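You operate a simulated robot arm through the tools that you are given. There is no shell and no other tool.

You run a simulated two-armed robot. Do the job below in one go: nothing can be reset, and whatever is moved stays where it is left.

Task
Turn the blue dial in the cistern to 2, then flush and let it fill.
Fine: shut the cistern lid again.

It is judged by the outcome, as a careful person would: the job done as asked, and still so three seconds after it is handed in. It fails if anything else is knocked over, pushed out of place, dropped, spilled or broken. A push-on lid holds only when it is set on centred and level and pressed home; a screw cap is set on level and turned clockwise until tight.

Robot
Two 7-joint arms with two-finger parallel grippers on one trunk that stands fixed in place. Base frame: the origin is at the foot of the trunk, x ahead of it, y to its left, z up. Units: cm, degrees, N and s.
The left shoulder is at [3, 11.9, 106], the right one opposite. With the tool pointing down near the work surface each hand reaches from about 10 to 66 cm from the base axis, measured 20 degrees to its own side. Payload 3.43 kg a hand.
The tool frame of a hand sits at the grasp point between the pads (the TCP): z along the fingers, y along the line on which they close. The tips reach 3 cm beyond it. Largest opening 9.4 cm; finger width 2.8, thickness 1; the body of the gripper, 5 by 9.6 cm, starts 5.5 cm behind the TCP.
Orientation is that of the tool frame in the base frame, as a unit quaternion [w, x, y, z]. With the fingers straight down and closing along the base's y, the tool's x points along the base's -x, its y along +y and its z along -z.

Tools
- The arms move only by the tool apply_moves. It takes "left_series", "right_series" or both (then of equal length, played together; a hand with none holds still); each is one flat list of numbers, 7 for each row, row after row: the turn, a rotation vector about the tool's x, y, z in units of 45 degrees (1.0 is 45 degrees), then the shift along the tool's x, y, z in units of 300 mm (1.0 is 300 mm), then the opening in per cent of the stroke, from 0 (shut) to 100 (fully open). In form: [ax, ay, az, dx, dy, dz, claw, ax, ay, az, dx, dy, dz, claw, ...]. A call has 1 to 20 rows; each row is the pose to reach, as a shift and turn from the pose commanded when the call began, along the tool's axes at that moment. A call with a number of a shift or a turn outside -1 to 1 is refused whole. A row lasts 0.2 s, in which the tool goes at most 5 cm and 8.6 degrees; a call with a longer step from one row to the next is refused whole, and so is a gripper value outside its range. A pose out of reach is approached as far as the arm can. The call stops where the force on the tool passes 90 N (or 10 N more than at its start, if that is more) or the arm is blocked; 0.2 s more then pass. The fingers move at their own pace (about 7.2 cm/s each) and stop on an object; they squeeze with about 31 N. The grip force told is the motor's: it shows also when the fingers shut on nothing. Time passes only in rows, and 0.2 s behind the last, so rows that repeat a pose let the fingers close. The reply holds the time, the measured pose of the TCP, the force on the tool along the base axes, the opening and the grip force, in the units named above and with some noise, with the torque about the TCP (base axes, N m) and any sound that the robot's microphone picked up, and new pictures: "views" is both (left out), scene, wrist or none (wrist: the cameras of the hands that moved).
- Cameras (640 x 400 px; columns grow to the right, rows downward): "scene" is now at [3.02, 4.87, 176.56]; the picture's right is [0.64, -0.77, 0.00], its down [-0.58, -0.49, -0.65] and it looks along [0.50, 0.42, -0.76] (base axes); focal length 308 px, centre (320, 200). "left" rides on the left gripper at [7.6, -1.4, -10.2] in its tool frame; the picture's right is [0.18, 0.98, 0.00], its down [-0.75, 0.14, -0.64] and it looks along [-0.63, 0.12, 0.77] (tool axes); focal length 243 px, centre (320, 200). "right" rides on the right gripper at [7.6, 1.4, -10.2] in its tool frame; the picture's right is [-0.18, 0.98, 0.00], its down [-0.75, -0.14, -0.64] and it looks along [-0.63, -0.12, 0.77] (tool axes); focal length 243 px, centre (320, 200). There is no depth. A picture from a camera that has moved, and an enlarged one, comes with that camera's place and axes in the base frame and with its lens.
- slide_trunk(by): moves the trunk up (or, below 0, down) by that many cm; the arms and the scene camera ride with it, the base frame stays. It gives what a move gives, with no picture.
- turn_head(pan, tilt): turns the head with the scene camera to pan (to the left, within 143 degrees either way) and tilt (down, from -29 to 69), counted from straight ahead of the robot. It gives what a move gives, and a new picture of the scene camera.
- inspect(camera, box): a new picture of the part [left, top, right, bottom] of that camera's present view, enlarged. No time passes.
- hand_in(): hands the job in; it is judged then, once.

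Places have to be worked out from the pictures, the camera data and where the tool is seen. Open the grippers and draw the arms clear of the work before you hand the job in, unless the task says otherwise.

The tools are called after "Call:" as name(argument=value, ...) on one line, values as JSON. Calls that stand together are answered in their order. apply_moves: Moves the arms, as the interface text tells. Its arguments: {"type":"object","properties":{"left_series":{"type":"array","items":{"type":"number"}},"right_series":{"type":"array","items":{"type":"number"}},"views":{"type":"string","enum":["both","scene","wrist","none"]}},"required":[]} The other tools are called the same way: slide_trunk (by) moves the trunk up or down; turn_head (pan, tilt) turns the head that bears the scene camera; inspect (camera, box) takes an enlarged picture of a part of a camera's view; hand_in () hands the job in.

At the start:

```text
t: 0.0
left_ee_pos: [35.12, 42.39, 127.46]
left_orientation: [-0.001, 0.001, 1.0, 0.0]
left_wrist_force: [-0.3, 0.0, 0.3]
left_moment: [0.02, 0.0, 0.0]
left_finger_gap: 9.37
left_gripper_force: 0.1
right_ee_pos: [42.53, 5.08, 118.02]
right_orientation: [0.0, 0.001, 1.0, 0.0]
right_wrist_force: [0.7, 0.4, -0.2]
right_moment: [0.0, -0.01, -0.01]
right_finger_gap: 9.39
right_gripper_force: 0.2
trunk travel left (down, up): [-32.5, 8.5]
head pan, tilt (commanded): [39.9, 49.5]
```

scene: 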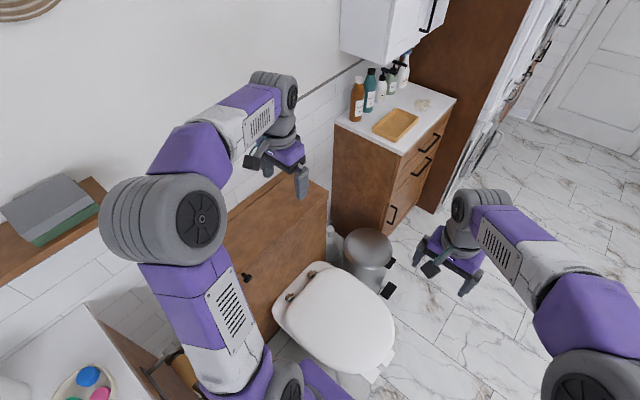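
right: 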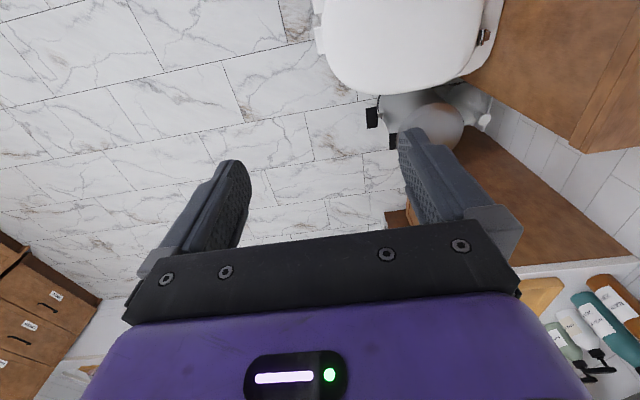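
left: 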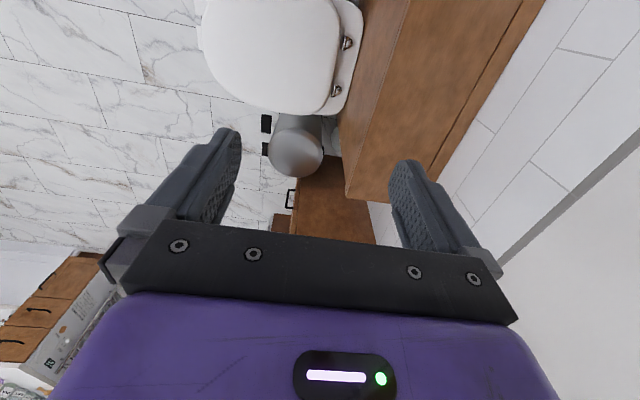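

The cistern seems to be the wooden casing behind the toilet seat, partly hidden by the left arm. I'll look closer at it before I move anything.

Call:
inspect(camera="scene", box=[200, 150, 400, 390])

Call:
inspect(camera="left", box=[200, 0, 600, 250])

Call:
inspect(camera="scene", box=[0, 160, 240, 400])

```text
1.67 times, centred on (300, 270) of scene
camera zoom: at [3.02, 4.87, 176.56], right [0.64, -0.77, 0.0], down [-0.58, -0.49, -0.65], along [0.5, 0.42, -0.76], focal length 514 px, centre (353, 83)
```

zoom: 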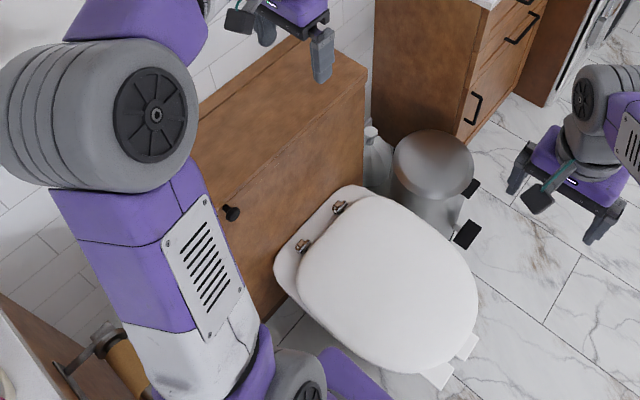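

```text
1.60 times, centred on (400, 125) of left
camera zoom: at [27.52, 40.94, 137.57], right [-0.18, 0.98, 0.0], down [0.75, 0.14, 0.64], along [0.63, 0.12, -0.77], focal length 388 px, centre (192, 320)
```

zoom: 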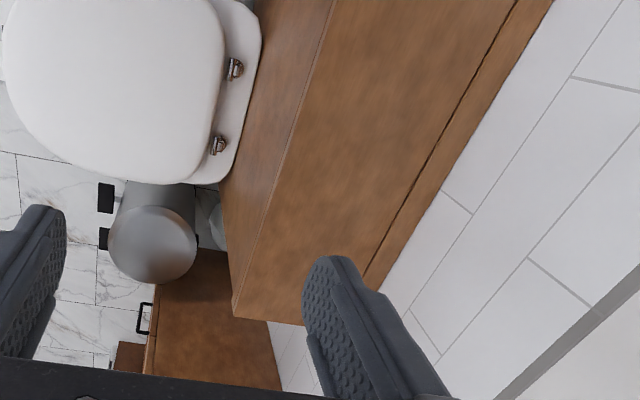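

```text
1.67 times, centred on (120, 280) of scene
camera zoom: at [3.02, 4.87, 176.56], right [0.64, -0.77, 0.0], down [-0.58, -0.49, -0.65], along [0.5, 0.42, -0.76], focal length 514 px, centre (653, 67)
```

zoom: 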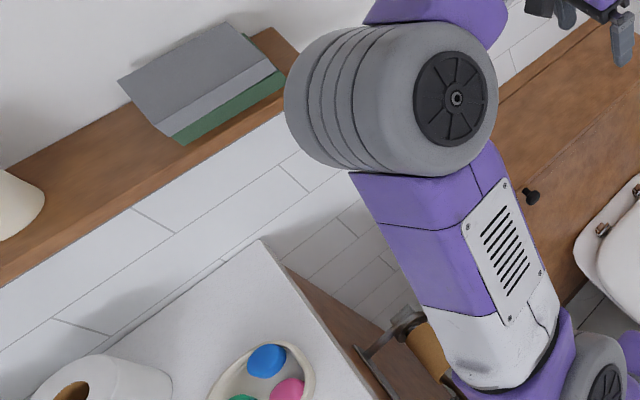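

The cistern is a wooden box along the wall: front right top corner at about (72, 58, 79.5), and a black knob on its front near (25, 56, 76). I'll swing the left hand away from it and yaw it so its camera looks toward the wall (+y).

Call:
apply_moves(left_series=[0, 0, -0.166, 0, -0.07, 0, 100, 0, 0, -0.333, 0, -0.14, 0, 100, 0, 0, -0.5, 0, -0.21, 0, 100, 0, 0, -0.666, 0, -0.28, 0, 100, 0, 0, -0.833, 0, -0.35, 0, 100, 0, 0, -1, 0, -0.42, 0, 100], views="both")

```text
t: 1.4
left_ee_pos: [35.1, 29.64, 127.36]
left_orientation: [-0.001, -0.382, 0.924, 0.0]
left_wrist_force: [1.2, -0.2, -0.7]
left_moment: [0.05, -0.03, 0.0]
left_finger_gap: 9.42
left_gripper_force: 0.0
right_ee_pos: [42.64, 5.05, 117.98]
right_orientation: [0.001, 0.001, 1.0, -0.001]
right_wrist_force: [0.0, 0.6, 0.2]
right_moment: [-0.02, 0.02, -0.01]
right_finger_gap: 9.39
right_gripper_force: 0.0
trunk travel left (down, up): [-32.5, 8.5]
head pan, tilt (commanded): [39.9, 49.5]
camera scene: at [3.01, 4.82, 176.56], right [0.64, -0.77, 0.0], down [-0.58, -0.49, -0.65], along [0.5, 0.42, -0.76], focal length 308 px, centre (320, 200)
camera left: at [30.73, 23.26, 137.56], right [-0.83, 0.56, 0.0], down [0.43, 0.63, 0.64], along [0.36, 0.53, -0.77], focal length 243 px, centre (320, 200)
```

scene: 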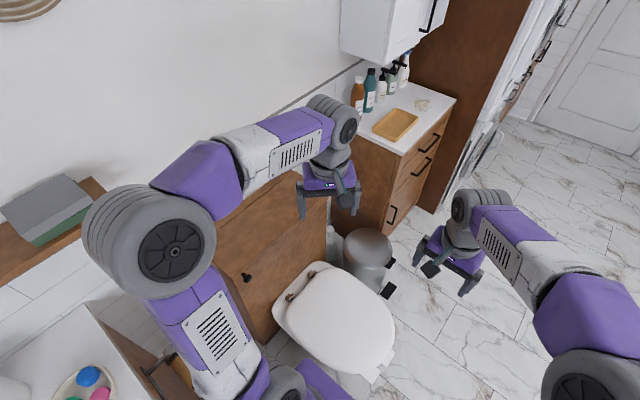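
left: 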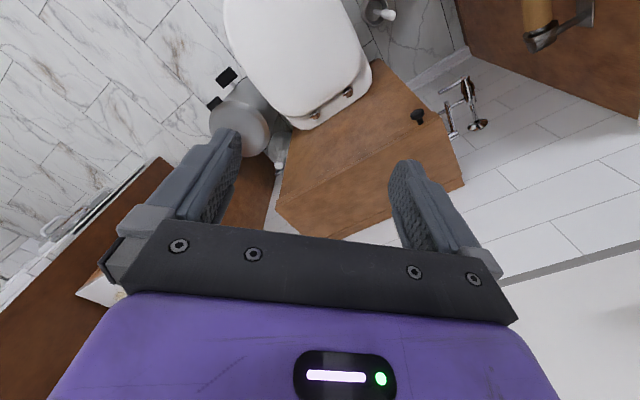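

The knob on the cistern's left front is now visible in the left wrist view, with a toilet brush holder or roll holder and a pipe to the left. I'll finish the yaw so that the camera faces the wall squarely, and draw back a little toward the trunk.

Call:
apply_moves(left_series=[0, 0, -0.166, 0.03, -0.0, 0, 100, 0, 0, -0.333, 0.06, 0, 0, 100, 0, 0, -0.5, 0.09, 0, 0, 100, 0, 0, -0.666, 0.12, 0, 0, 100, 0, 0, -0.833, 0.15, 0, 0, 100, 0, 0, -1, 0.18, 0, 0, 100], views="both")

```text
t: 2.8
left_ee_pos: [31.18, 25.81, 127.36]
left_orientation: [0.0, 0.708, -0.706, 0.0]
left_wrist_force: [0.9, 0.1, 0.6]
left_moment: [0.04, 0.02, 0.0]
left_finger_gap: 9.39
left_gripper_force: 0.1
right_ee_pos: [42.56, 5.12, 117.9]
right_orientation: [0.0, 0.001, 1.0, 0.0]
right_wrist_force: [-0.3, -0.4, 0.3]
right_moment: [0.0, -0.02, 0.01]
right_finger_gap: 9.36
right_gripper_force: 0.0
trunk travel left (down, up): [-32.5, 8.5]
head pan, tilt (commanded): [39.9, 49.5]
camera scene: at [2.98, 4.85, 176.56], right [0.64, -0.77, 0.0], down [-0.58, -0.49, -0.65], along [0.5, 0.42, -0.76], focal length 308 px, centre (320, 200)
camera left: at [32.72, 18.29, 137.56], right [-0.98, -0.19, 0.0], down [-0.14, 0.75, 0.64], along [-0.12, 0.63, -0.77], focal length 243 px, centre (320, 200)
```

scene: 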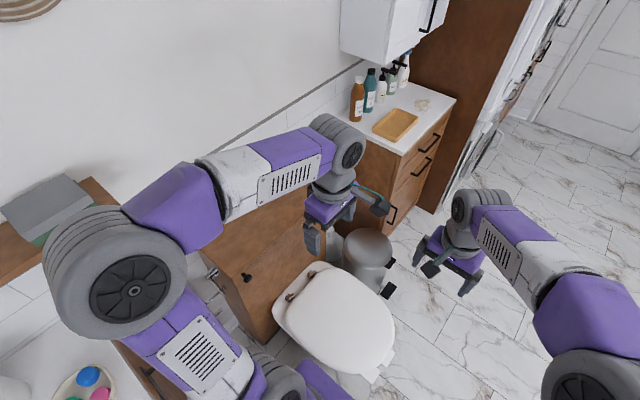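
left: 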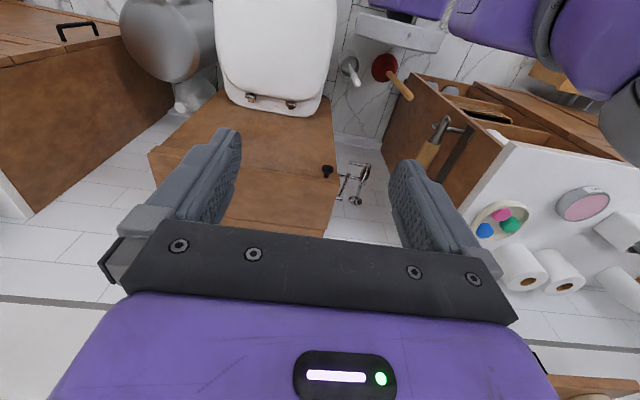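

Call:
inspect(camera="left", box=[140, 60, 400, 240])

Call:
inspect(camera="scene", box=[180, 180, 360, 360])

```text
2.22 times, centred on (270, 150) of left
camera zoom: at [32.72, 18.29, 137.56], right [-0.98, -0.19, 0.0], down [-0.14, 0.75, 0.64], along [-0.12, 0.63, -0.77], focal length 539 px, centre (431, 311)
```

zoom: 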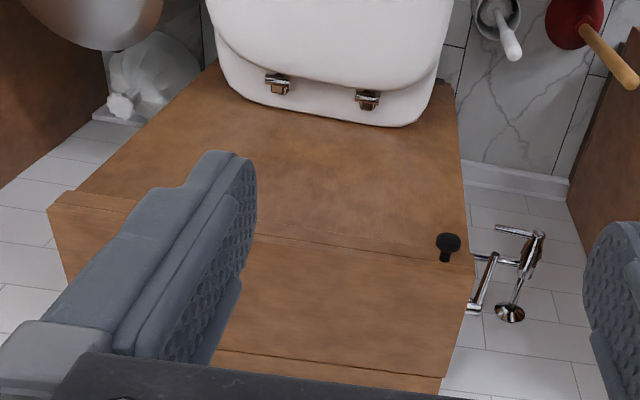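

```text
2.22 times, centred on (270, 270) of scene
camera zoom: at [2.98, 4.85, 176.56], right [0.64, -0.77, 0.0], down [-0.58, -0.49, -0.65], along [0.5, 0.42, -0.76], focal length 686 px, centre (431, 44)
```

zoom: 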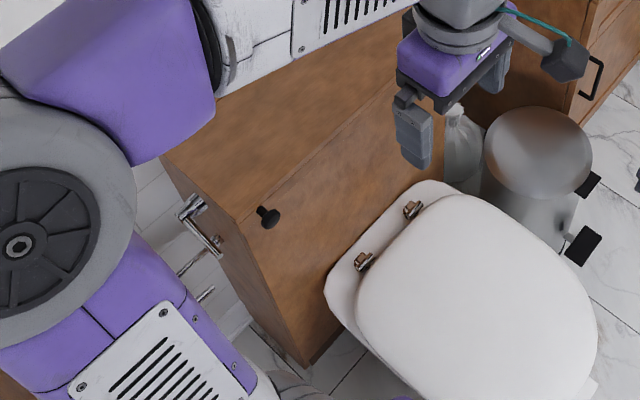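

There is a chrome lever-like fitting on the cistern's left side and a black knob at the lid's front edge. I'll lower the left hand toward (22, 28, 108) for a closer look at both.

Call:
apply_moves(left_series=[0, 0, 0, -0.013, 0.06, 0.127, 100, 0, 0, 0, -0.027, 0.12, 0.253, 100, 0, 0, 0, -0.04, 0.18, 0.38, 100, 0, 0, 0, -0.053, 0.24, 0.507, 100, 0, 0, 0, -0.067, 0.3, 0.633, 100], views="both")

```text
t: 4.0
left_ee_pos: [23.47, 28.47, 108.71]
left_orientation: [-0.001, -0.706, 0.708, 0.0]
left_wrist_force: [0.7, 0.7, 0.9]
left_moment: [-0.05, -0.03, -0.03]
left_finger_gap: 9.4
left_gripper_force: 0.2
left hand out of reach, approached as far as the arm can: row 5
right_ee_pos: [42.7, 5.15, 117.92]
right_orientation: [0.0, 0.001, 1.0, 0.0]
right_wrist_force: [-0.2, 0.2, 0.3]
right_moment: [-0.03, 0.03, 0.0]
right_finger_gap: 9.4
right_gripper_force: 0.2
trunk travel left (down, up): [-32.5, 8.5]
head pan, tilt (commanded): [39.9, 49.5]
camera scene: at [3.14, 4.97, 176.55], right [0.64, -0.77, 0.0], down [-0.58, -0.49, -0.65], along [0.5, 0.42, -0.76], focal length 308 px, centre (320, 200)
camera left: at [24.85, 20.93, 118.75], right [-0.98, -0.18, 0.0], down [-0.14, 0.75, 0.64], along [-0.12, 0.63, -0.77], focal length 243 px, centre (320, 200)
```

scene: 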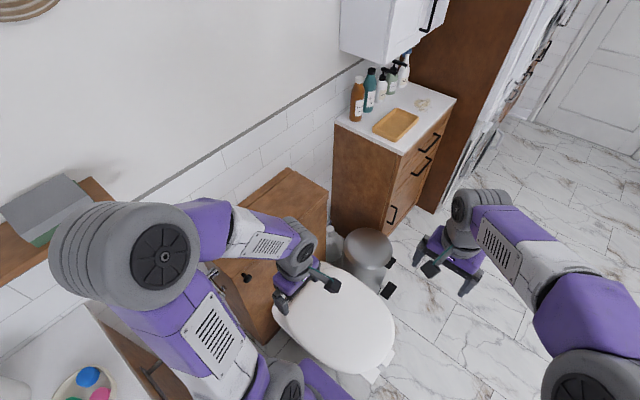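
left: 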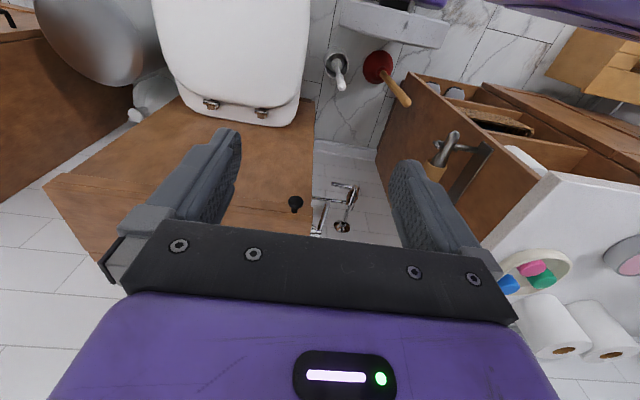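

Call:
inspect(camera="left", box=[230, 120, 410, 250])

Call:
inspect(camera="scene", box=[180, 160, 340, 300])

```text
3.08 times, centred on (320, 185) of left
camera zoom: at [24.85, 20.93, 118.75], right [-0.98, -0.18, 0.0], down [-0.14, 0.75, 0.64], along [-0.12, 0.63, -0.77], focal length 746 px, centre (320, 246)
```

zoom: 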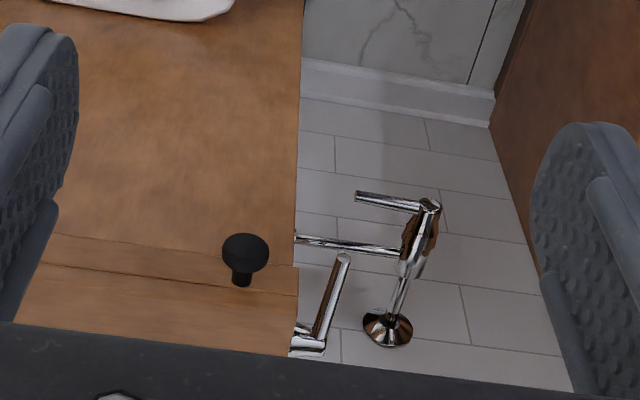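

```text
2.86 times, centred on (260, 230) of scene
camera zoom: at [3.14, 4.97, 176.55], right [0.64, -0.77, 0.0], down [-0.58, -0.49, -0.65], along [0.5, 0.42, -0.76], focal length 882 px, centre (491, 114)
```

zoom: 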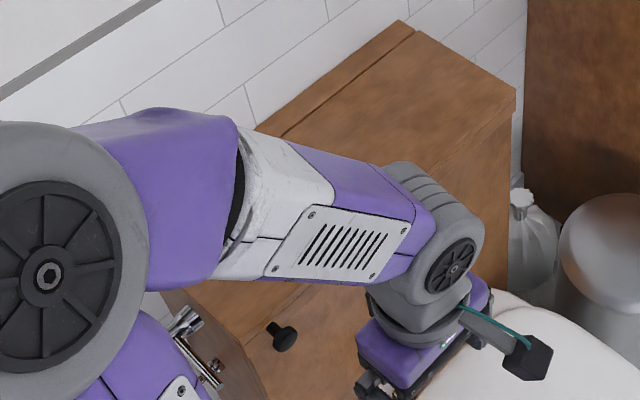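

I can now read the layout: the chrome lever on the box's left side (about x 19) is the flush handle, and beside it is the wall's stop valve. The lid is about 52 x 20 cm, hinged at the back (y about 76), with a knob on its front skirt near (23.7, 54, 80). I'll pitch the left hand 45° forward and go nearer the knob.

Call:
apply_moves(left_series=[0, -0.166, 0, -0.075, 0, 0.1, 100, 0, -0.333, 0, -0.15, 0, 0.2, 100, 0, -0.5, 0, -0.225, 0, 0.3, 100, 0, -0.666, 0, -0.3, 0, 0.38, 100, 0, -0.833, 0, -0.35, 0, 0.46, 100, 0, -1, 0, -0.4, 0, 0.54, 100], views="both")

```text
t: 5.4
left_ee_pos: [23.16, 40.56, 92.69]
left_orientation: [0.272, -0.653, 0.653, 0.269]
left_wrist_force: [-0.2, 0.9, 0.6]
left_moment: [0.0, 0.03, -0.03]
left_finger_gap: 9.44
left_gripper_force: 0.0
left hand out of reach, approached as far as the arm can: row 1, 2, 3, 4, 5
right_ee_pos: [42.61, 5.07, 117.96]
right_orientation: [0.0, -0.001, 1.0, -0.001]
right_wrist_force: [0.0, 0.5, 0.1]
right_moment: [0.01, 0.0, -0.01]
right_finger_gap: 9.42
right_gripper_force: 0.1
trunk travel left (down, up): [-32.5, 8.5]
head pan, tilt (commanded): [39.9, 49.5]
camera scene: at [3.07, 4.87, 176.55], right [0.64, -0.77, 0.0], down [-0.58, -0.49, -0.65], along [0.5, 0.42, -0.76], focal length 308 px, centre (320, 200)
camera left: at [24.7, 27.82, 94.37], right [-0.98, -0.13, -0.13], down [-0.14, 0.08, 0.99], along [-0.12, 0.99, -0.1], focal length 243 px, centre (320, 200)
```

scene: 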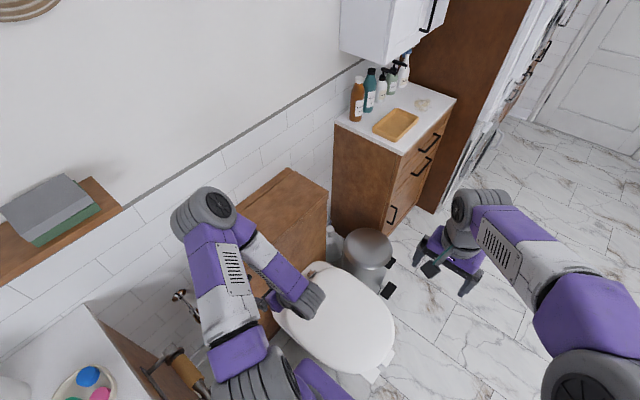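
left: 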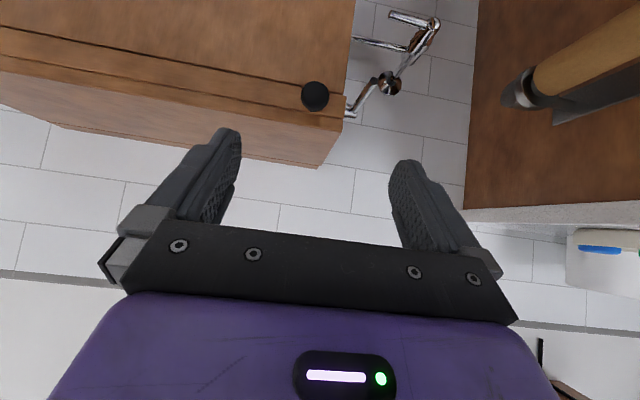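

The knob's front face is clear now; triangulating gives its head centre near (23.6, 53.5, 80.4). I'll zoom in to check its size and the lid's skirt.

Call:
inspect(camera="left", box=[240, 0, 480, 180])

Call:
inspect(camera="scene", box=[160, 170, 340, 340])

```text
2.22 times, centred on (360, 90) of left
camera zoom: at [24.7, 27.82, 94.37], right [-0.98, -0.13, -0.13], down [-0.14, 0.08, 0.99], along [-0.12, 0.99, -0.1], focal length 539 px, centre (231, 444)
```

zoom: 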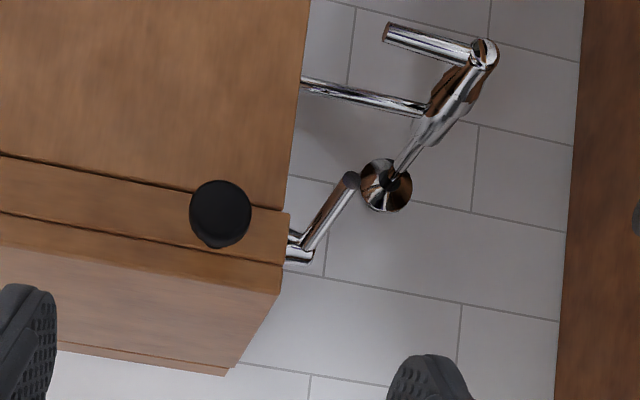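

```text
2.35 times, centred on (250, 255) of scene
camera zoom: at [3.07, 4.87, 176.55], right [0.64, -0.77, 0.0], down [-0.58, -0.49, -0.65], along [0.5, 0.42, -0.76], focal length 726 px, centre (485, 71)
```

zoom: 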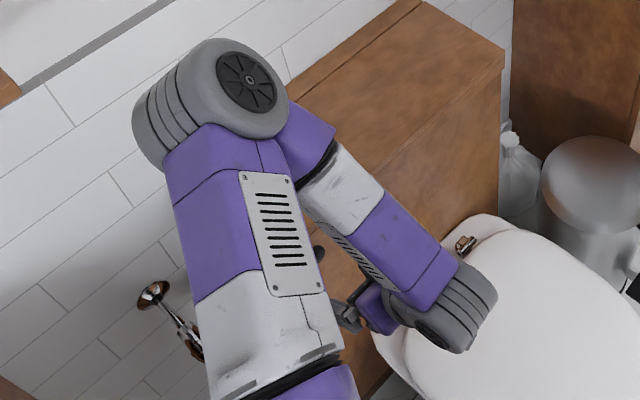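

The knob is a 3 cm ball with its head centre at about (23.6, 53.5, 80.4) and stem base at (23.2, 57.2, 80.1). The flush lever tip is at about (15.8, 58, 74), pointing toward the robot. I'll narrow the fingers and advance toward the knob.

Call:
apply_moves(left_series=[0, 0, 0, -0.005, -0.005, 0.12, 65, 0, 0, 0, -0.01, -0.01, 0.24, 65, 0, 0, 0, -0.015, -0.015, 0.36, 65, 0, 0, 0, -0.015, -0.015, 0.38, 65], views="both")

```text
t: 6.4
left_ee_pos: [23.7, 48.96, 84.89]
left_orientation: [0.27, -0.653, 0.654, 0.271]
left_wrist_force: [0.6, 0.9, -0.9]
left_moment: [0.02, 0.01, -0.02]
left_finger_gap: 6.11
left_gripper_force: 0.1
right_ee_pos: [42.67, 4.94, 117.98]
right_orientation: [0.0, 0.0, 1.0, 0.0]
right_wrist_force: [0.6, -0.7, -0.4]
right_moment: [0.03, 0.01, 0.01]
right_finger_gap: 9.43
right_gripper_force: 0.1
trunk travel left (down, up): [-32.5, 8.5]
head pan, tilt (commanded): [39.9, 49.5]
camera scene: at [3.02, 4.8, 176.56], right [0.64, -0.77, 0.0], down [-0.58, -0.49, -0.65], along [0.5, 0.42, -0.76], focal length 308 px, centre (320, 200)
camera left: at [25.15, 36.22, 86.64], right [-0.98, -0.13, -0.13], down [-0.14, 0.08, 0.99], along [-0.12, 0.99, -0.1], focal length 243 px, centre (320, 200)
```

scene: 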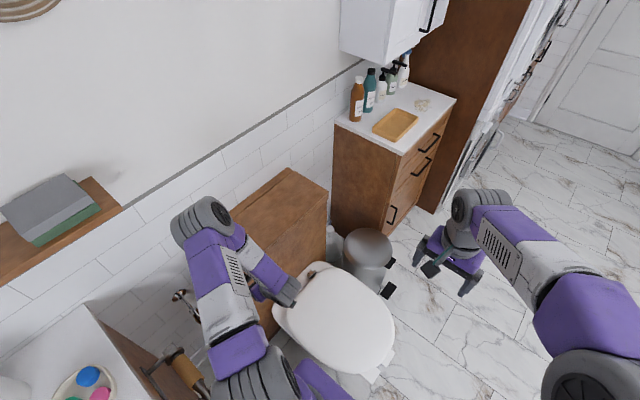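
left: 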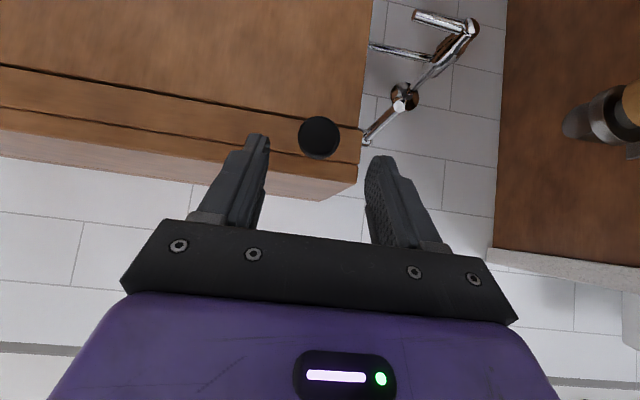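

The knob lies right on the tool's line at (23.7, 53.5, 80.3). I'll advance 5.4 cm and close on it.

Call:
apply_moves(left_series=[0, 0, 0, 0, 0, 0.09, 65, 0, 0, 0, 0, 0, 0.18, 65, 0, 0, 0, 0, 0, 0.18, 0, 0, 0, 0, 0, 0, 0.18, 0, 0, 0, 0, 0, 0, 0.18, 0], views="wrist")

```text
t: 7.6
left_ee_pos: [23.68, 52.81, 81.05]
left_orientation: [0.27, -0.653, 0.653, 0.271]
left_wrist_force: [2.6, 1.4, -2.9]
left_moment: [-0.09, -0.18, -0.2]
left_finger_gap: 3.15
left_gripper_force: 44.8
right_ee_pos: [42.69, 5.12, 117.8]
right_orientation: [0.001, 0.0, 1.0, 0.001]
right_wrist_force: [-0.6, 0.7, -0.6]
right_moment: [0.01, 0.0, 0.02]
right_finger_gap: 9.39
right_gripper_force: 0.0
trunk travel left (down, up): [-32.5, 8.5]
head pan, tilt (commanded): [39.9, 49.5]
camera left: at [25.15, 40.02, 82.77], right [-0.98, -0.13, -0.13], down [-0.14, 0.08, 0.99], along [-0.12, 0.99, -0.1], focal length 243 px, centre (320, 200)
```

left: 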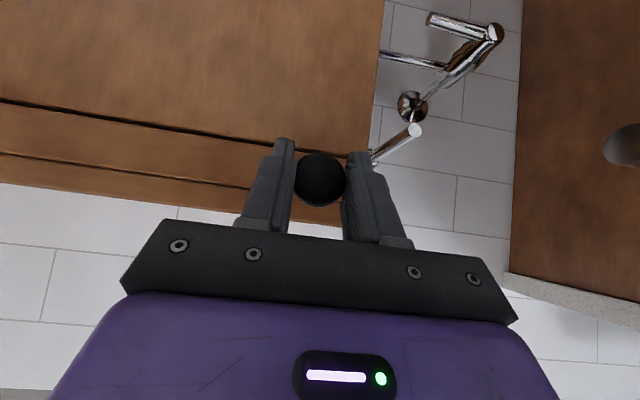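

The knob is held (gap 3.15 cm). I'll test-lift the lid along its arc about 10° and watch the forces.

Call:
apply_moves(left_series=[0, 0, 0, -0.0242, 0, -0.0242, 0, 0, 0, 0, -0.0483, 0, -0.0483, 0, 0, 0, 0, -0.075, 0, -0.07, 0, 0, 0, 0, -0.101, 0, -0.0924, 0], views="both")

```text
t: 8.6
left_ee_pos: [23.76, 52.86, 85.03]
left_orientation: [0.269, -0.653, 0.656, 0.268]
left_wrist_force: [3.6, -6.5, -14.0]
left_moment: [-1.46, -0.14, -0.07]
left_finger_gap: 3.17
left_gripper_force: 45.1
right_ee_pos: [42.59, 5.14, 117.86]
right_orientation: [0.0, 0.001, 1.0, 0.0]
right_wrist_force: [-0.2, 0.4, 0.7]
right_moment: [0.03, 0.0, -0.01]
right_finger_gap: 9.41
right_gripper_force: 0.0
trunk travel left (down, up): [-32.5, 8.5]
head pan, tilt (commanded): [39.9, 49.5]
camera scene: at [3.13, 4.97, 176.55], right [0.64, -0.77, 0.0], down [-0.58, -0.49, -0.65], along [0.5, 0.42, -0.76], focal length 308 px, centre (320, 200)
camera left: at [25.15, 40.07, 86.86], right [-0.98, -0.13, -0.13], down [-0.14, 0.09, 0.99], along [-0.12, 0.99, -0.1], focal length 243 px, centre (320, 200)
```

scene: 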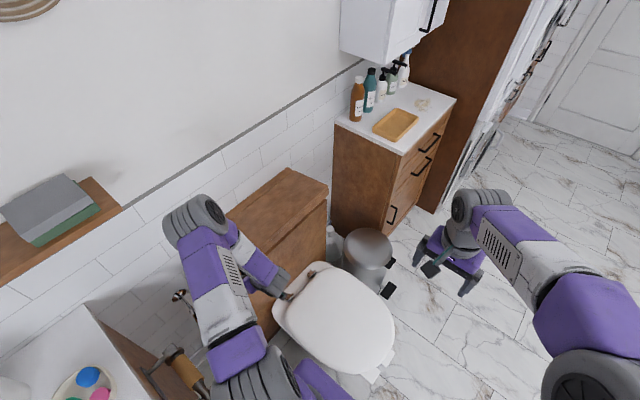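
left: 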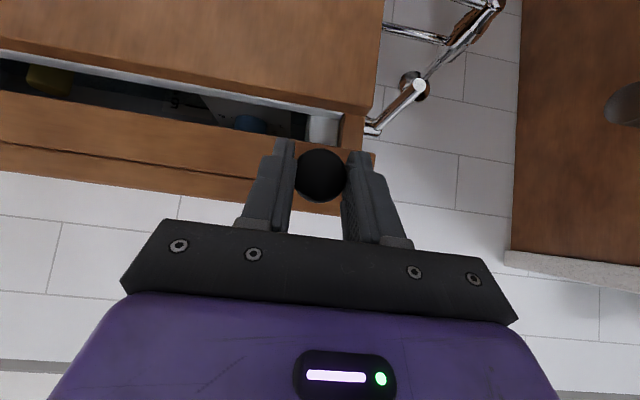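

The lid is swinging up as expected, and inside I glimpse a blue dial, a yellow part and a scale. I'll keep lifting along the arc to about 40°.

Call:
apply_moves(left_series=[0, 0, 0, -0.0561, 0, -0.0391, 0, 0, 0, 0, -0.1155, 0, -0.0731, 0, 0, 0, 0, -0.1775, 0, -0.1021, 0, 0, 0, 0, -0.2416, 0, -0.1252, 0, 0, 0, 0, -0.3078, 0, -0.1428, 0, 0, 0, 0, -0.3752, 0, -0.1546, 0], views="both")

```text
t: 10.0
left_ee_pos: [23.72, 57.48, 96.26]
left_orientation: [0.27, -0.653, 0.654, 0.27]
left_wrist_force: [2.7, -12.8, -6.0]
left_moment: [-1.42, -0.19, 0.06]
left_finger_gap: 3.18
left_gripper_force: 44.8
right_ee_pos: [42.8, 5.08, 117.83]
right_orientation: [0.0, 0.001, 1.0, 0.0]
right_wrist_force: [0.2, -0.8, -0.5]
right_moment: [0.0, 0.04, 0.01]
right_finger_gap: 9.38
right_gripper_force: 0.0
trunk travel left (down, up): [-32.5, 8.5]
head pan, tilt (commanded): [39.9, 49.5]
camera scene: at [3.08, 4.75, 176.56], right [0.64, -0.77, 0.0], down [-0.58, -0.49, -0.65], along [0.5, 0.42, -0.76], focal length 308 px, centre (320, 200)
camera left: at [25.15, 44.79, 98.14], right [-0.98, -0.13, -0.13], down [-0.14, 0.08, 0.99], along [-0.12, 0.99, -0.1], focal length 243 px, centre (320, 200)
```

scene: 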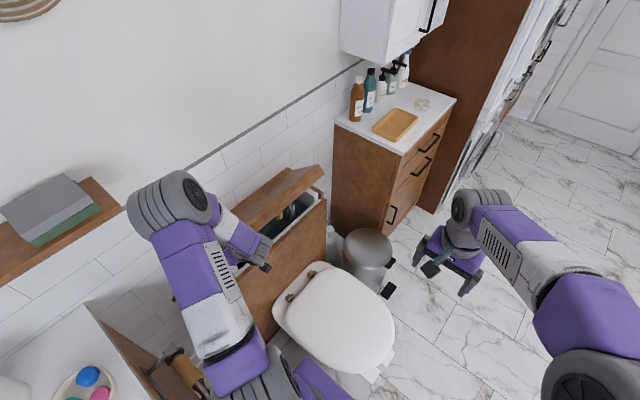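
left: 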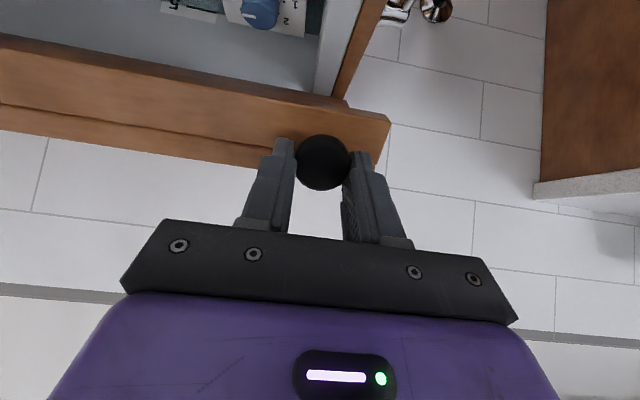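

Going well; the dial is visible under the lid. I'll carry on to about 80° of opening.

Call:
apply_moves(left_series=[0, 0, 0, -0.0681, 0, -0.0059, 0, 0, 0, 0, -0.1365, 0, -0.0059, 0, 0, 0, 0, -0.2046, 0, 0, 0, 0, 0, 0, -0.2718, 0, 0.012, 0, 0, 0, 0, -0.338, 0, 0.0297, 0, 0, 0, 0, -0.4021, 0, 0.0533, 0, 0, 0, 0, -0.4641, 0, 0.0823, 0, 0, 0, 0, -0.5233, 0, 0.1164, 0], views="both")

```text
t: 11.8
left_ee_pos: [23.84, 71.02, 105.19]
left_orientation: [0.273, -0.652, 0.653, 0.272]
left_wrist_force: [7.0, -13.1, 9.4]
left_moment: [-1.43, -0.03, 0.11]
left_finger_gap: 3.18
left_gripper_force: 45.4
right_ee_pos: [42.73, 4.92, 117.97]
right_orientation: [0.0, 0.001, 1.0, 0.0]
right_wrist_force: [-0.3, 0.1, -0.3]
right_moment: [0.0, 0.01, 0.0]
right_finger_gap: 9.38
right_gripper_force: 0.0
trunk travel left (down, up): [-32.5, 8.5]
head pan, tilt (commanded): [39.9, 49.5]
camera scene: at [3.08, 4.52, 176.58], right [0.64, -0.77, 0.0], down [-0.58, -0.49, -0.65], along [0.5, 0.42, -0.76], focal length 308 px, centre (320, 200)
camera left: at [25.16, 58.28, 106.96], right [-0.98, -0.13, -0.13], down [-0.14, 0.07, 0.99], along [-0.12, 0.99, -0.09], focal length 243 px, centre (320, 200)
```

scene: 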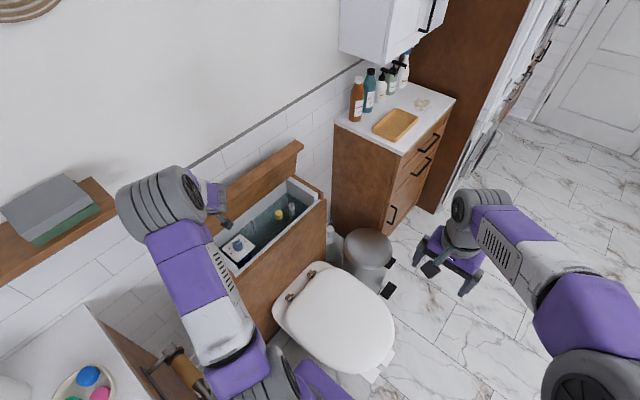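
left: 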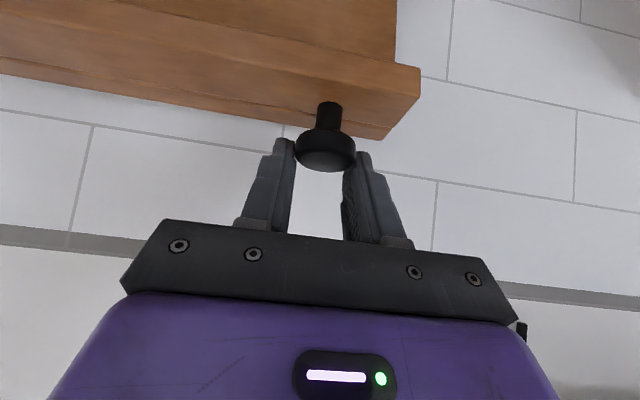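

The lid is nearly vertical (about 80°) and the cistern's inside is visible. I'll push it slowly further toward and past vertical, watching for a stop.

Call:
apply_moves(left_series=[0, 0, 0, -0.028, 0, 0.021, 0, 0, 0, 0, -0.056, 0, 0.04, 0, 0, 0, 0, -0.082, 0, 0.061, 0, 0, 0, 0, -0.108, 0, 0.083, 0, 0, 0, 0, -0.13, 0, 0.107, 0], views="both")

```text
t: 13.0
left_ee_pos: [23.7, 75.81, 106.02]
left_orientation: [0.273, -0.652, 0.653, 0.272]
left_wrist_force: [6.2, -8.3, 21.8]
left_moment: [-1.43, -0.08, 0.27]
left_finger_gap: 3.17
left_gripper_force: 45.3
right_ee_pos: [42.57, 4.82, 117.97]
right_orientation: [0.001, 0.001, 1.0, 0.001]
right_wrist_force: [0.6, 0.0, -0.4]
right_moment: [0.02, 0.0, 0.0]
right_finger_gap: 9.38
right_gripper_force: 0.0
trunk travel left (down, up): [-32.5, 8.5]
head pan, tilt (commanded): [39.9, 49.5]
camera scene: at [3.03, 4.39, 176.58], right [0.64, -0.77, 0.0], down [-0.58, -0.49, -0.65], along [0.5, 0.42, -0.76], focal length 308 px, centre (320, 200)
camera left: at [25.16, 63.29, 107.62], right [-0.98, -0.13, -0.13], down [-0.14, 0.07, 0.99], along [-0.12, 0.99, -0.09], focal length 243 px, centre (320, 200)
```

scene: 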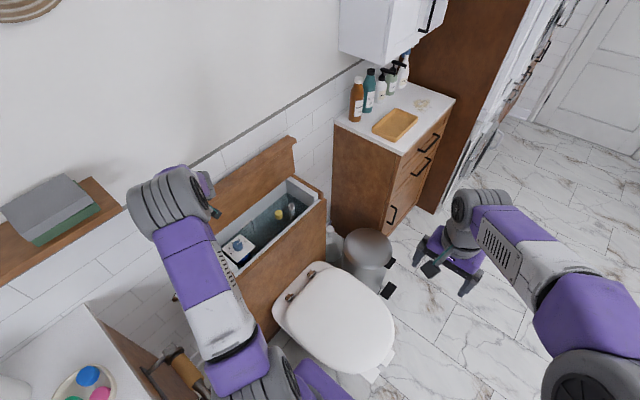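
left: 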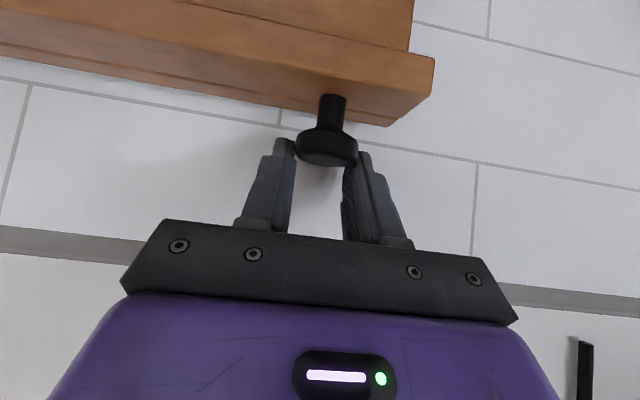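

The lid is about vertical, not yet resting against anything. I'll push it gently 2.5 cm further toward the wall, slightly lower, to see if there's a resting stop.

Call:
apply_moves(left_series=[0, 0, 0, -0.01, 0, 0.025, 0, 0, 0, 0, -0.025, 0, 0.05, 0, 0, 0, 0, -0.042, 0, 0.0754, 0, 0, 0, 0, -0.042, 0, 0.0754, 0], views="both")

```text
t: 13.9
left_ee_pos: [23.74, 77.03, 105.9]
left_orientation: [-0.273, 0.653, -0.652, -0.27]
left_wrist_force: [-12.6, -71.8, 44.3]
left_moment: [-1.92, 1.96, 1.1]
left_finger_gap: 3.2
left_gripper_force: 45.2
right_ee_pos: [42.28, 3.79, 118.11]
right_orientation: [0.002, 0.0, 1.0, 0.007]
right_wrist_force: [-0.2, -0.3, 0.3]
right_moment: [0.0, -0.02, 0.0]
right_finger_gap: 9.42
right_gripper_force: 0.0
trunk travel left (down, up): [-32.5, 8.5]
head pan, tilt (commanded): [39.9, 49.5]
stopped in row 4 (left hand): the force on the tool passed its limit at 97 N (the readings are from after the stop); the commanded pose is now the measured one
camera scene: at [2.4, 2.79, 176.64], right [0.64, -0.77, -0.01], down [-0.58, -0.48, -0.66], along [0.5, 0.43, -0.75], focal length 308 px, centre (320, 200)
camera left: at [25.14, 64.21, 107.65], right [-0.98, -0.13, -0.14], down [-0.15, 0.07, 0.99], along [-0.12, 0.99, -0.09], focal length 243 px, centre (320, 200)
```

scene: 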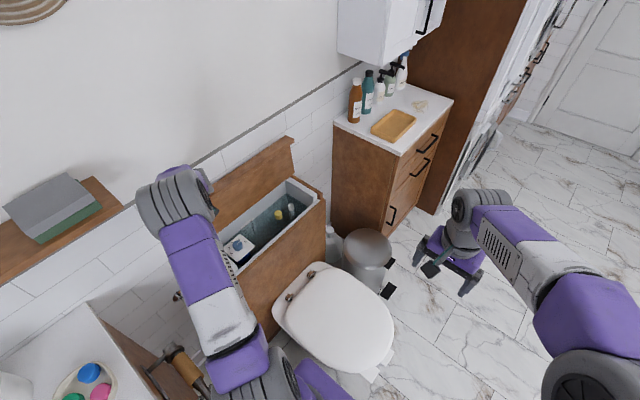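
left: 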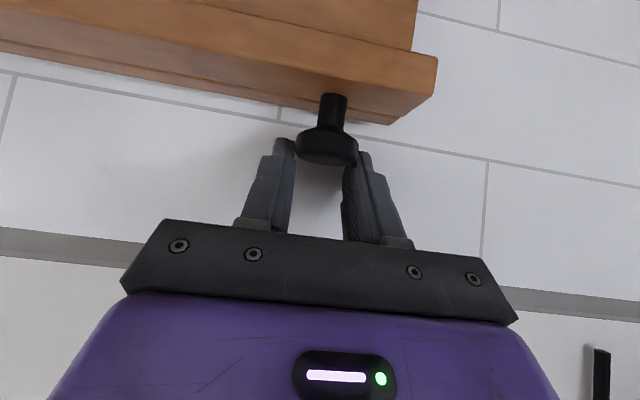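

The lid has come to its stop (or the fingertips met the wall), so I'll back off about 0.8 cm to take the load away while still holding the knob, then check the rest position.

Call:
apply_moves(left_series=[0, 0, 0, 0.01, 0, -0.01, 0, 0, 0, 0, 0.019, 0, -0.019, 0, 0, 0, 0, 0.019, 0, -0.019, 0], views="both")

Call:
inspect(camera="scene", box=[180, 120, 340, 280])

```text
t: 14.7
left_ee_pos: [23.67, 76.84, 105.98]
left_orientation: [-0.276, 0.652, -0.652, -0.271]
left_wrist_force: [-7.1, -35.3, 44.6]
left_moment: [0.72, 0.11, 0.21]
left_finger_gap: 3.17
left_gripper_force: 45.1
right_ee_pos: [42.45, 4.1, 118.0]
right_orientation: [0.001, 0.0, 1.0, 0.005]
right_wrist_force: [0.1, 0.3, -0.1]
right_moment: [0.01, 0.03, -0.01]
right_finger_gap: 9.39
right_gripper_force: 0.1
trunk travel left (down, up): [-32.5, 8.5]
head pan, tilt (commanded): [39.9, 49.5]
camera scene: at [2.67, 3.46, 176.61], right [0.64, -0.77, -0.01], down [-0.58, -0.48, -0.66], along [0.5, 0.42, -0.76], focal length 308 px, centre (320, 200)
camera left: at [25.14, 64.19, 107.57], right [-0.98, -0.13, -0.14], down [-0.15, 0.07, 0.99], along [-0.12, 0.99, -0.09], focal length 243 px, centre (320, 200)
```

scene: 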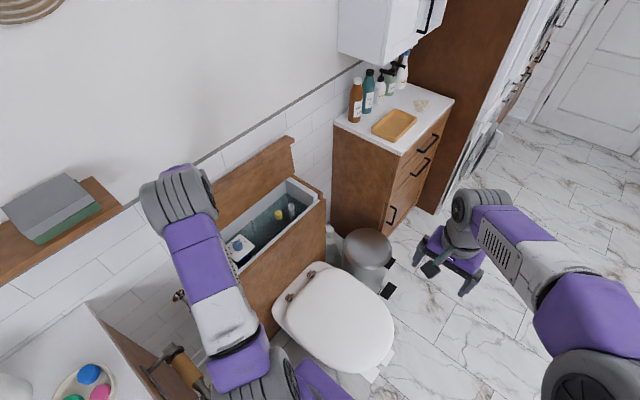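
left: 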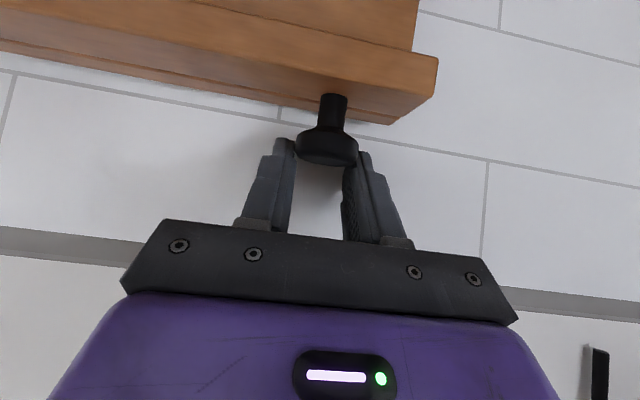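

```text
2.50 times, centred on (260, 200) of scene
camera zoom: at [2.67, 3.46, 176.61], right [0.64, -0.77, -0.01], down [-0.58, -0.48, -0.66], along [0.5, 0.42, -0.76], focal length 771 px, centre (470, 200)
```

zoom: 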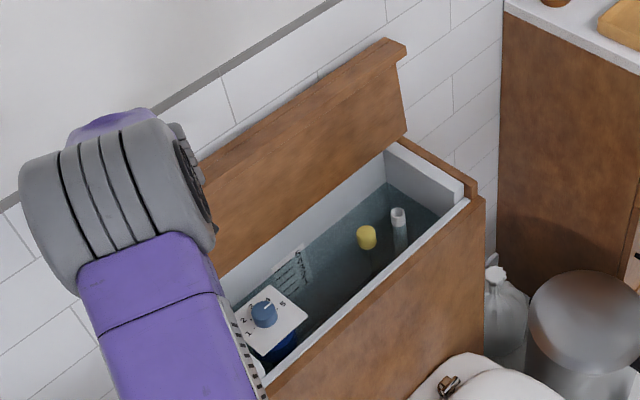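

The inside shows a blue dial on a white plate with numbers, and a card on the back wall. The hand is still loaded (−35 y, +45 z N), so I'll back off a bit more.

Call:
apply_moves(left_series=[0, 0, 0, 0.006, 0, -0.012, 0, 0, 0, 0, 0.012, 0, -0.026, 0, 0, 0, 0, 0.012, 0, -0.026, 0], views="wrist")

Call:
inspect(camera="scene", box=[220, 190, 320, 270])

```text
t: 15.5
left_ee_pos: [23.77, 76.84, 105.87]
left_orientation: [-0.276, 0.652, -0.651, -0.273]
left_wrist_force: [-0.2, 8.1, 34.5]
left_moment: [1.08, 0.33, -0.82]
left_finger_gap: 3.18
left_gripper_force: 44.6
right_ee_pos: [42.58, 4.78, 118.0]
right_orientation: [0.001, 0.001, 1.0, 0.001]
right_wrist_force: [-0.2, 0.2, -0.2]
right_moment: [-0.05, 0.01, 0.04]
right_finger_gap: 9.4
right_gripper_force: 0.1
trunk travel left (down, up): [-32.5, 8.5]
head pan, tilt (commanded): [39.9, 49.5]
camera left: at [25.15, 64.17, 107.57], right [-0.98, -0.13, -0.14], down [-0.15, 0.07, 0.99], along [-0.12, 0.99, -0.09], focal length 243 px, centre (320, 200)
```

left: 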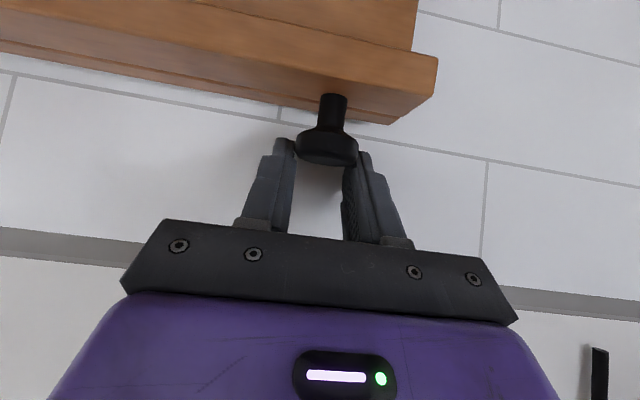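

```text
5.00 times, centred on (270, 230) of scene
camera zoom: at [2.85, 4.46, 176.57], right [0.64, -0.77, 0.0], down [-0.58, -0.49, -0.65], along [0.5, 0.42, -0.76], focal length 1543 px, centre (570, 50)
```

zoom: 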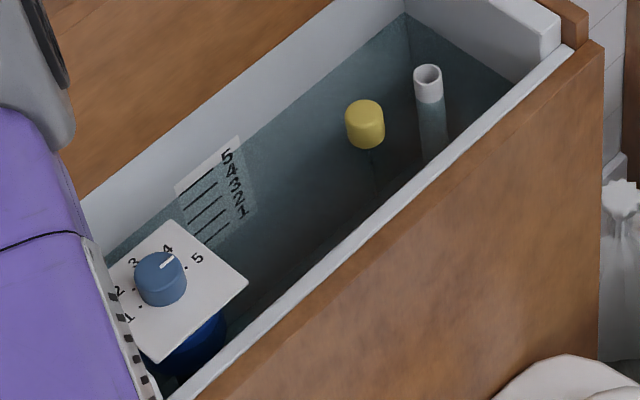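

The dial's pointer is at 4; seen from above the numbers run 5→1 counter-clockwise, so 2 is about 80° counter-clockwise. The lid leans roughly 5° past vertical; I'll loosen the grip just slightly for a moment to see whether the lid stays by itself.

Call:
apply_moves(left_series=[0, 0, 0, 0, 0, 0, 35, 0, 0, 0, 0, 0, 0, 36], views="both")

```text
t: 16.1
left_ee_pos: [23.81, 76.61, 106.02]
left_orientation: [-0.277, 0.652, -0.652, -0.27]
left_wrist_force: [-0.6, 4.8, 36.6]
left_moment: [-0.2, 0.64, -0.22]
left_finger_gap: 3.38
left_gripper_force: 0.2
right_ee_pos: [42.57, 4.74, 118.06]
right_orientation: [0.001, 0.001, 1.0, 0.001]
right_wrist_force: [0.3, -0.4, 1.1]
right_moment: [0.01, -0.02, -0.01]
right_finger_gap: 9.4
right_gripper_force: 0.1
trunk travel left (down, up): [-32.5, 8.5]
head pan, tilt (commanded): [39.9, 49.5]
camera scene: at [2.84, 4.36, 176.58], right [0.64, -0.77, 0.0], down [-0.58, -0.49, -0.65], along [0.5, 0.42, -0.76], focal length 308 px, centre (320, 200)
camera left: at [25.24, 64.04, 107.6], right [-0.98, -0.13, -0.14], down [-0.15, 0.07, 0.99], along [-0.12, 0.99, -0.09], focal length 243 px, centre (320, 200)
```

scene: 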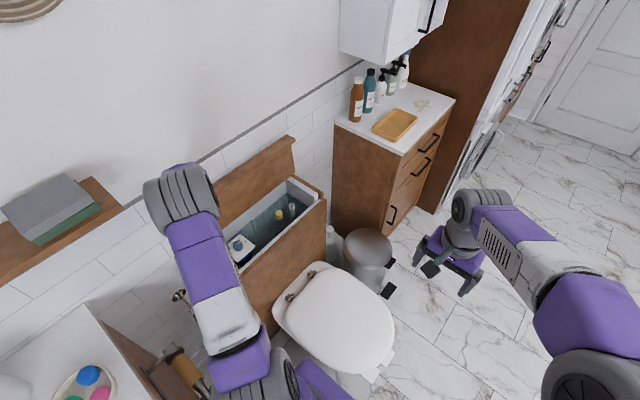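
left: 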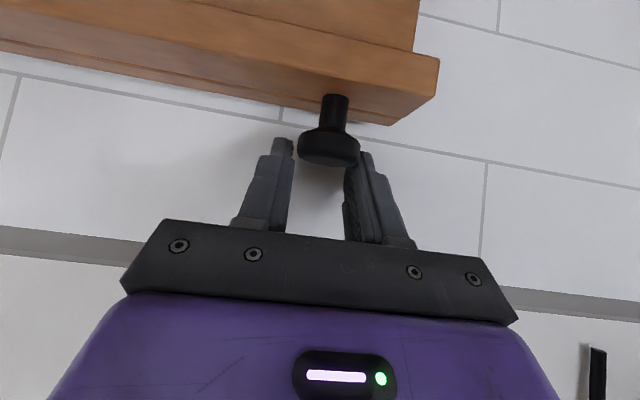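

The grip is loose and the lid stays, though the fingertips are still pressing on the skirt (36 N up). I'll ease back 1.5 cm along the finger direction with the fingers a bit wider and check the lid.

Call:
apply_moves(left_series=[0, 0, 0, 0, 0, -0.017, 42, 0, 0, 0, 0, 0, -0.034, 45, 0, 0, 0, 0, 0, -0.05, 48], views="both")

```text
t: 16.9
left_ee_pos: [23.83, 75.53, 106.01]
left_orientation: [-0.269, 0.654, -0.654, -0.268]
left_wrist_force: [-0.5, 0.3, 1.8]
left_moment: [-0.01, 0.01, 0.0]
left_finger_gap: 4.5
left_gripper_force: 0.0
right_ee_pos: [42.62, 5.05, 118.05]
right_orientation: [0.001, 0.001, 1.0, 0.0]
right_wrist_force: [0.3, 0.5, -0.5]
right_moment: [0.0, -0.02, 0.0]
right_finger_gap: 9.38
right_gripper_force: 0.1
trunk travel left (down, up): [-32.5, 8.5]
head pan, tilt (commanded): [39.9, 49.5]
camera scene: at [2.99, 4.79, 176.55], right [0.64, -0.77, 0.0], down [-0.58, -0.49, -0.65], along [0.5, 0.42, -0.76], focal length 308 px, centre (320, 200)
camera left: at [25.3, 62.84, 107.89], right [-0.98, -0.13, -0.13], down [-0.14, 0.09, 0.99], along [-0.12, 0.99, -0.1], focal length 243 px, centre (320, 200)
```

scene: 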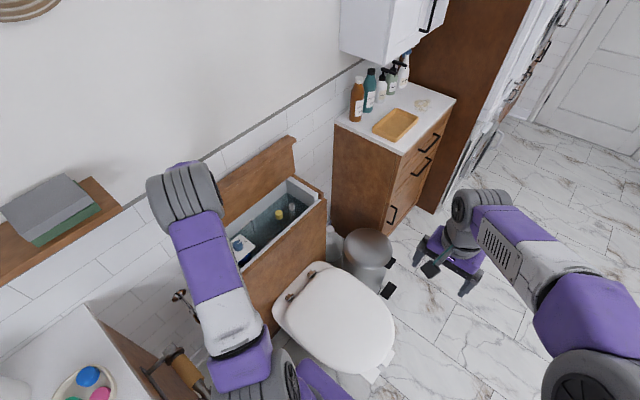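
left: 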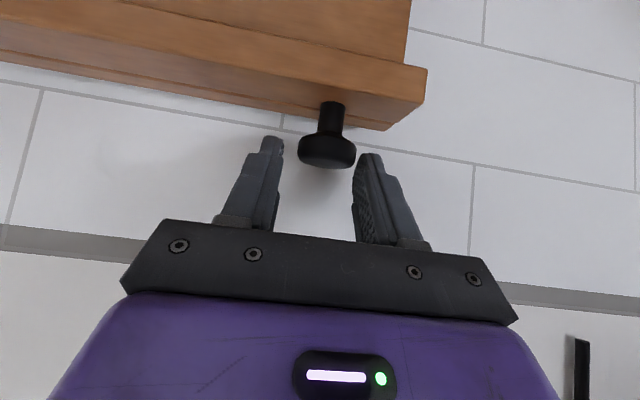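

Hand is free (no force) and the lid stays open by itself. I'll withdraw along the finger axis clear of the knob.

Call:
apply_moves(left_series=[0, 0, 0, 0, 0, -0.1, 60, 0, 0, 0, 0, 0, -0.22, 60, 0, 0, 0, 0.08, 0, -0.34, 60, 0, 0, 0, 0.2, 0, -0.4, 60], views="both")

```text
t: 17.9
left_ee_pos: [23.85, 62.87, 110.57]
left_orientation: [0.271, -0.653, 0.655, 0.268]
left_wrist_force: [0.4, 0.1, -0.1]
left_moment: [0.03, 0.01, -0.01]
left_finger_gap: 5.64
left_gripper_force: 0.0
right_ee_pos: [42.7, 4.98, 117.99]
right_orientation: [0.0, 0.002, 1.0, 0.0]
right_wrist_force: [-0.4, 0.2, 0.6]
right_moment: [0.03, 0.01, 0.02]
right_finger_gap: 9.4
right_gripper_force: 0.0
trunk travel left (down, up): [-32.5, 8.5]
head pan, tilt (commanded): [39.9, 49.5]
camera scene: at [3.03, 4.87, 176.56], right [0.64, -0.77, 0.0], down [-0.58, -0.49, -0.65], along [0.5, 0.42, -0.76], focal length 308 px, centre (320, 200)
camera left: at [25.29, 50.23, 112.3], right [-0.98, -0.13, -0.13], down [-0.14, 0.08, 0.99], along [-0.12, 0.99, -0.1], focal length 243 px, centre (320, 200)
```

scene: 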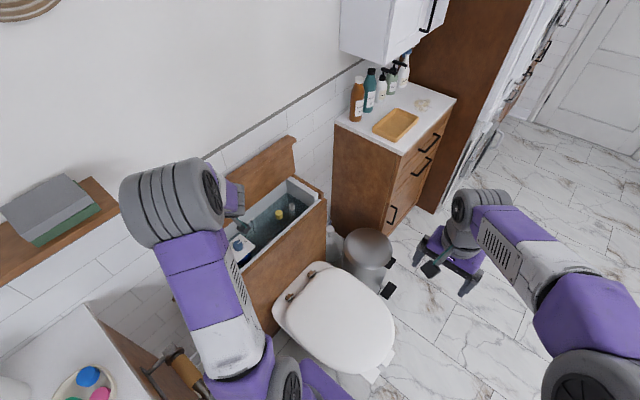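
left: 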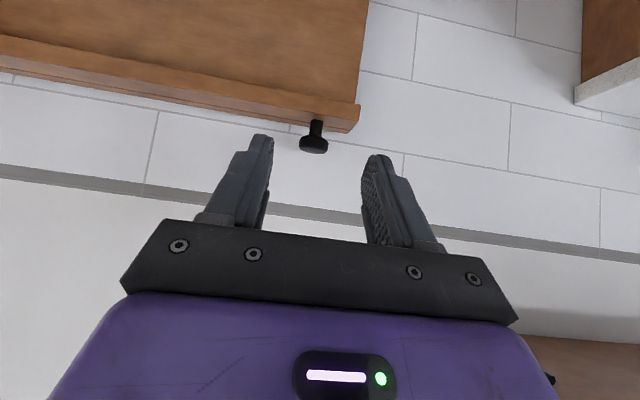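

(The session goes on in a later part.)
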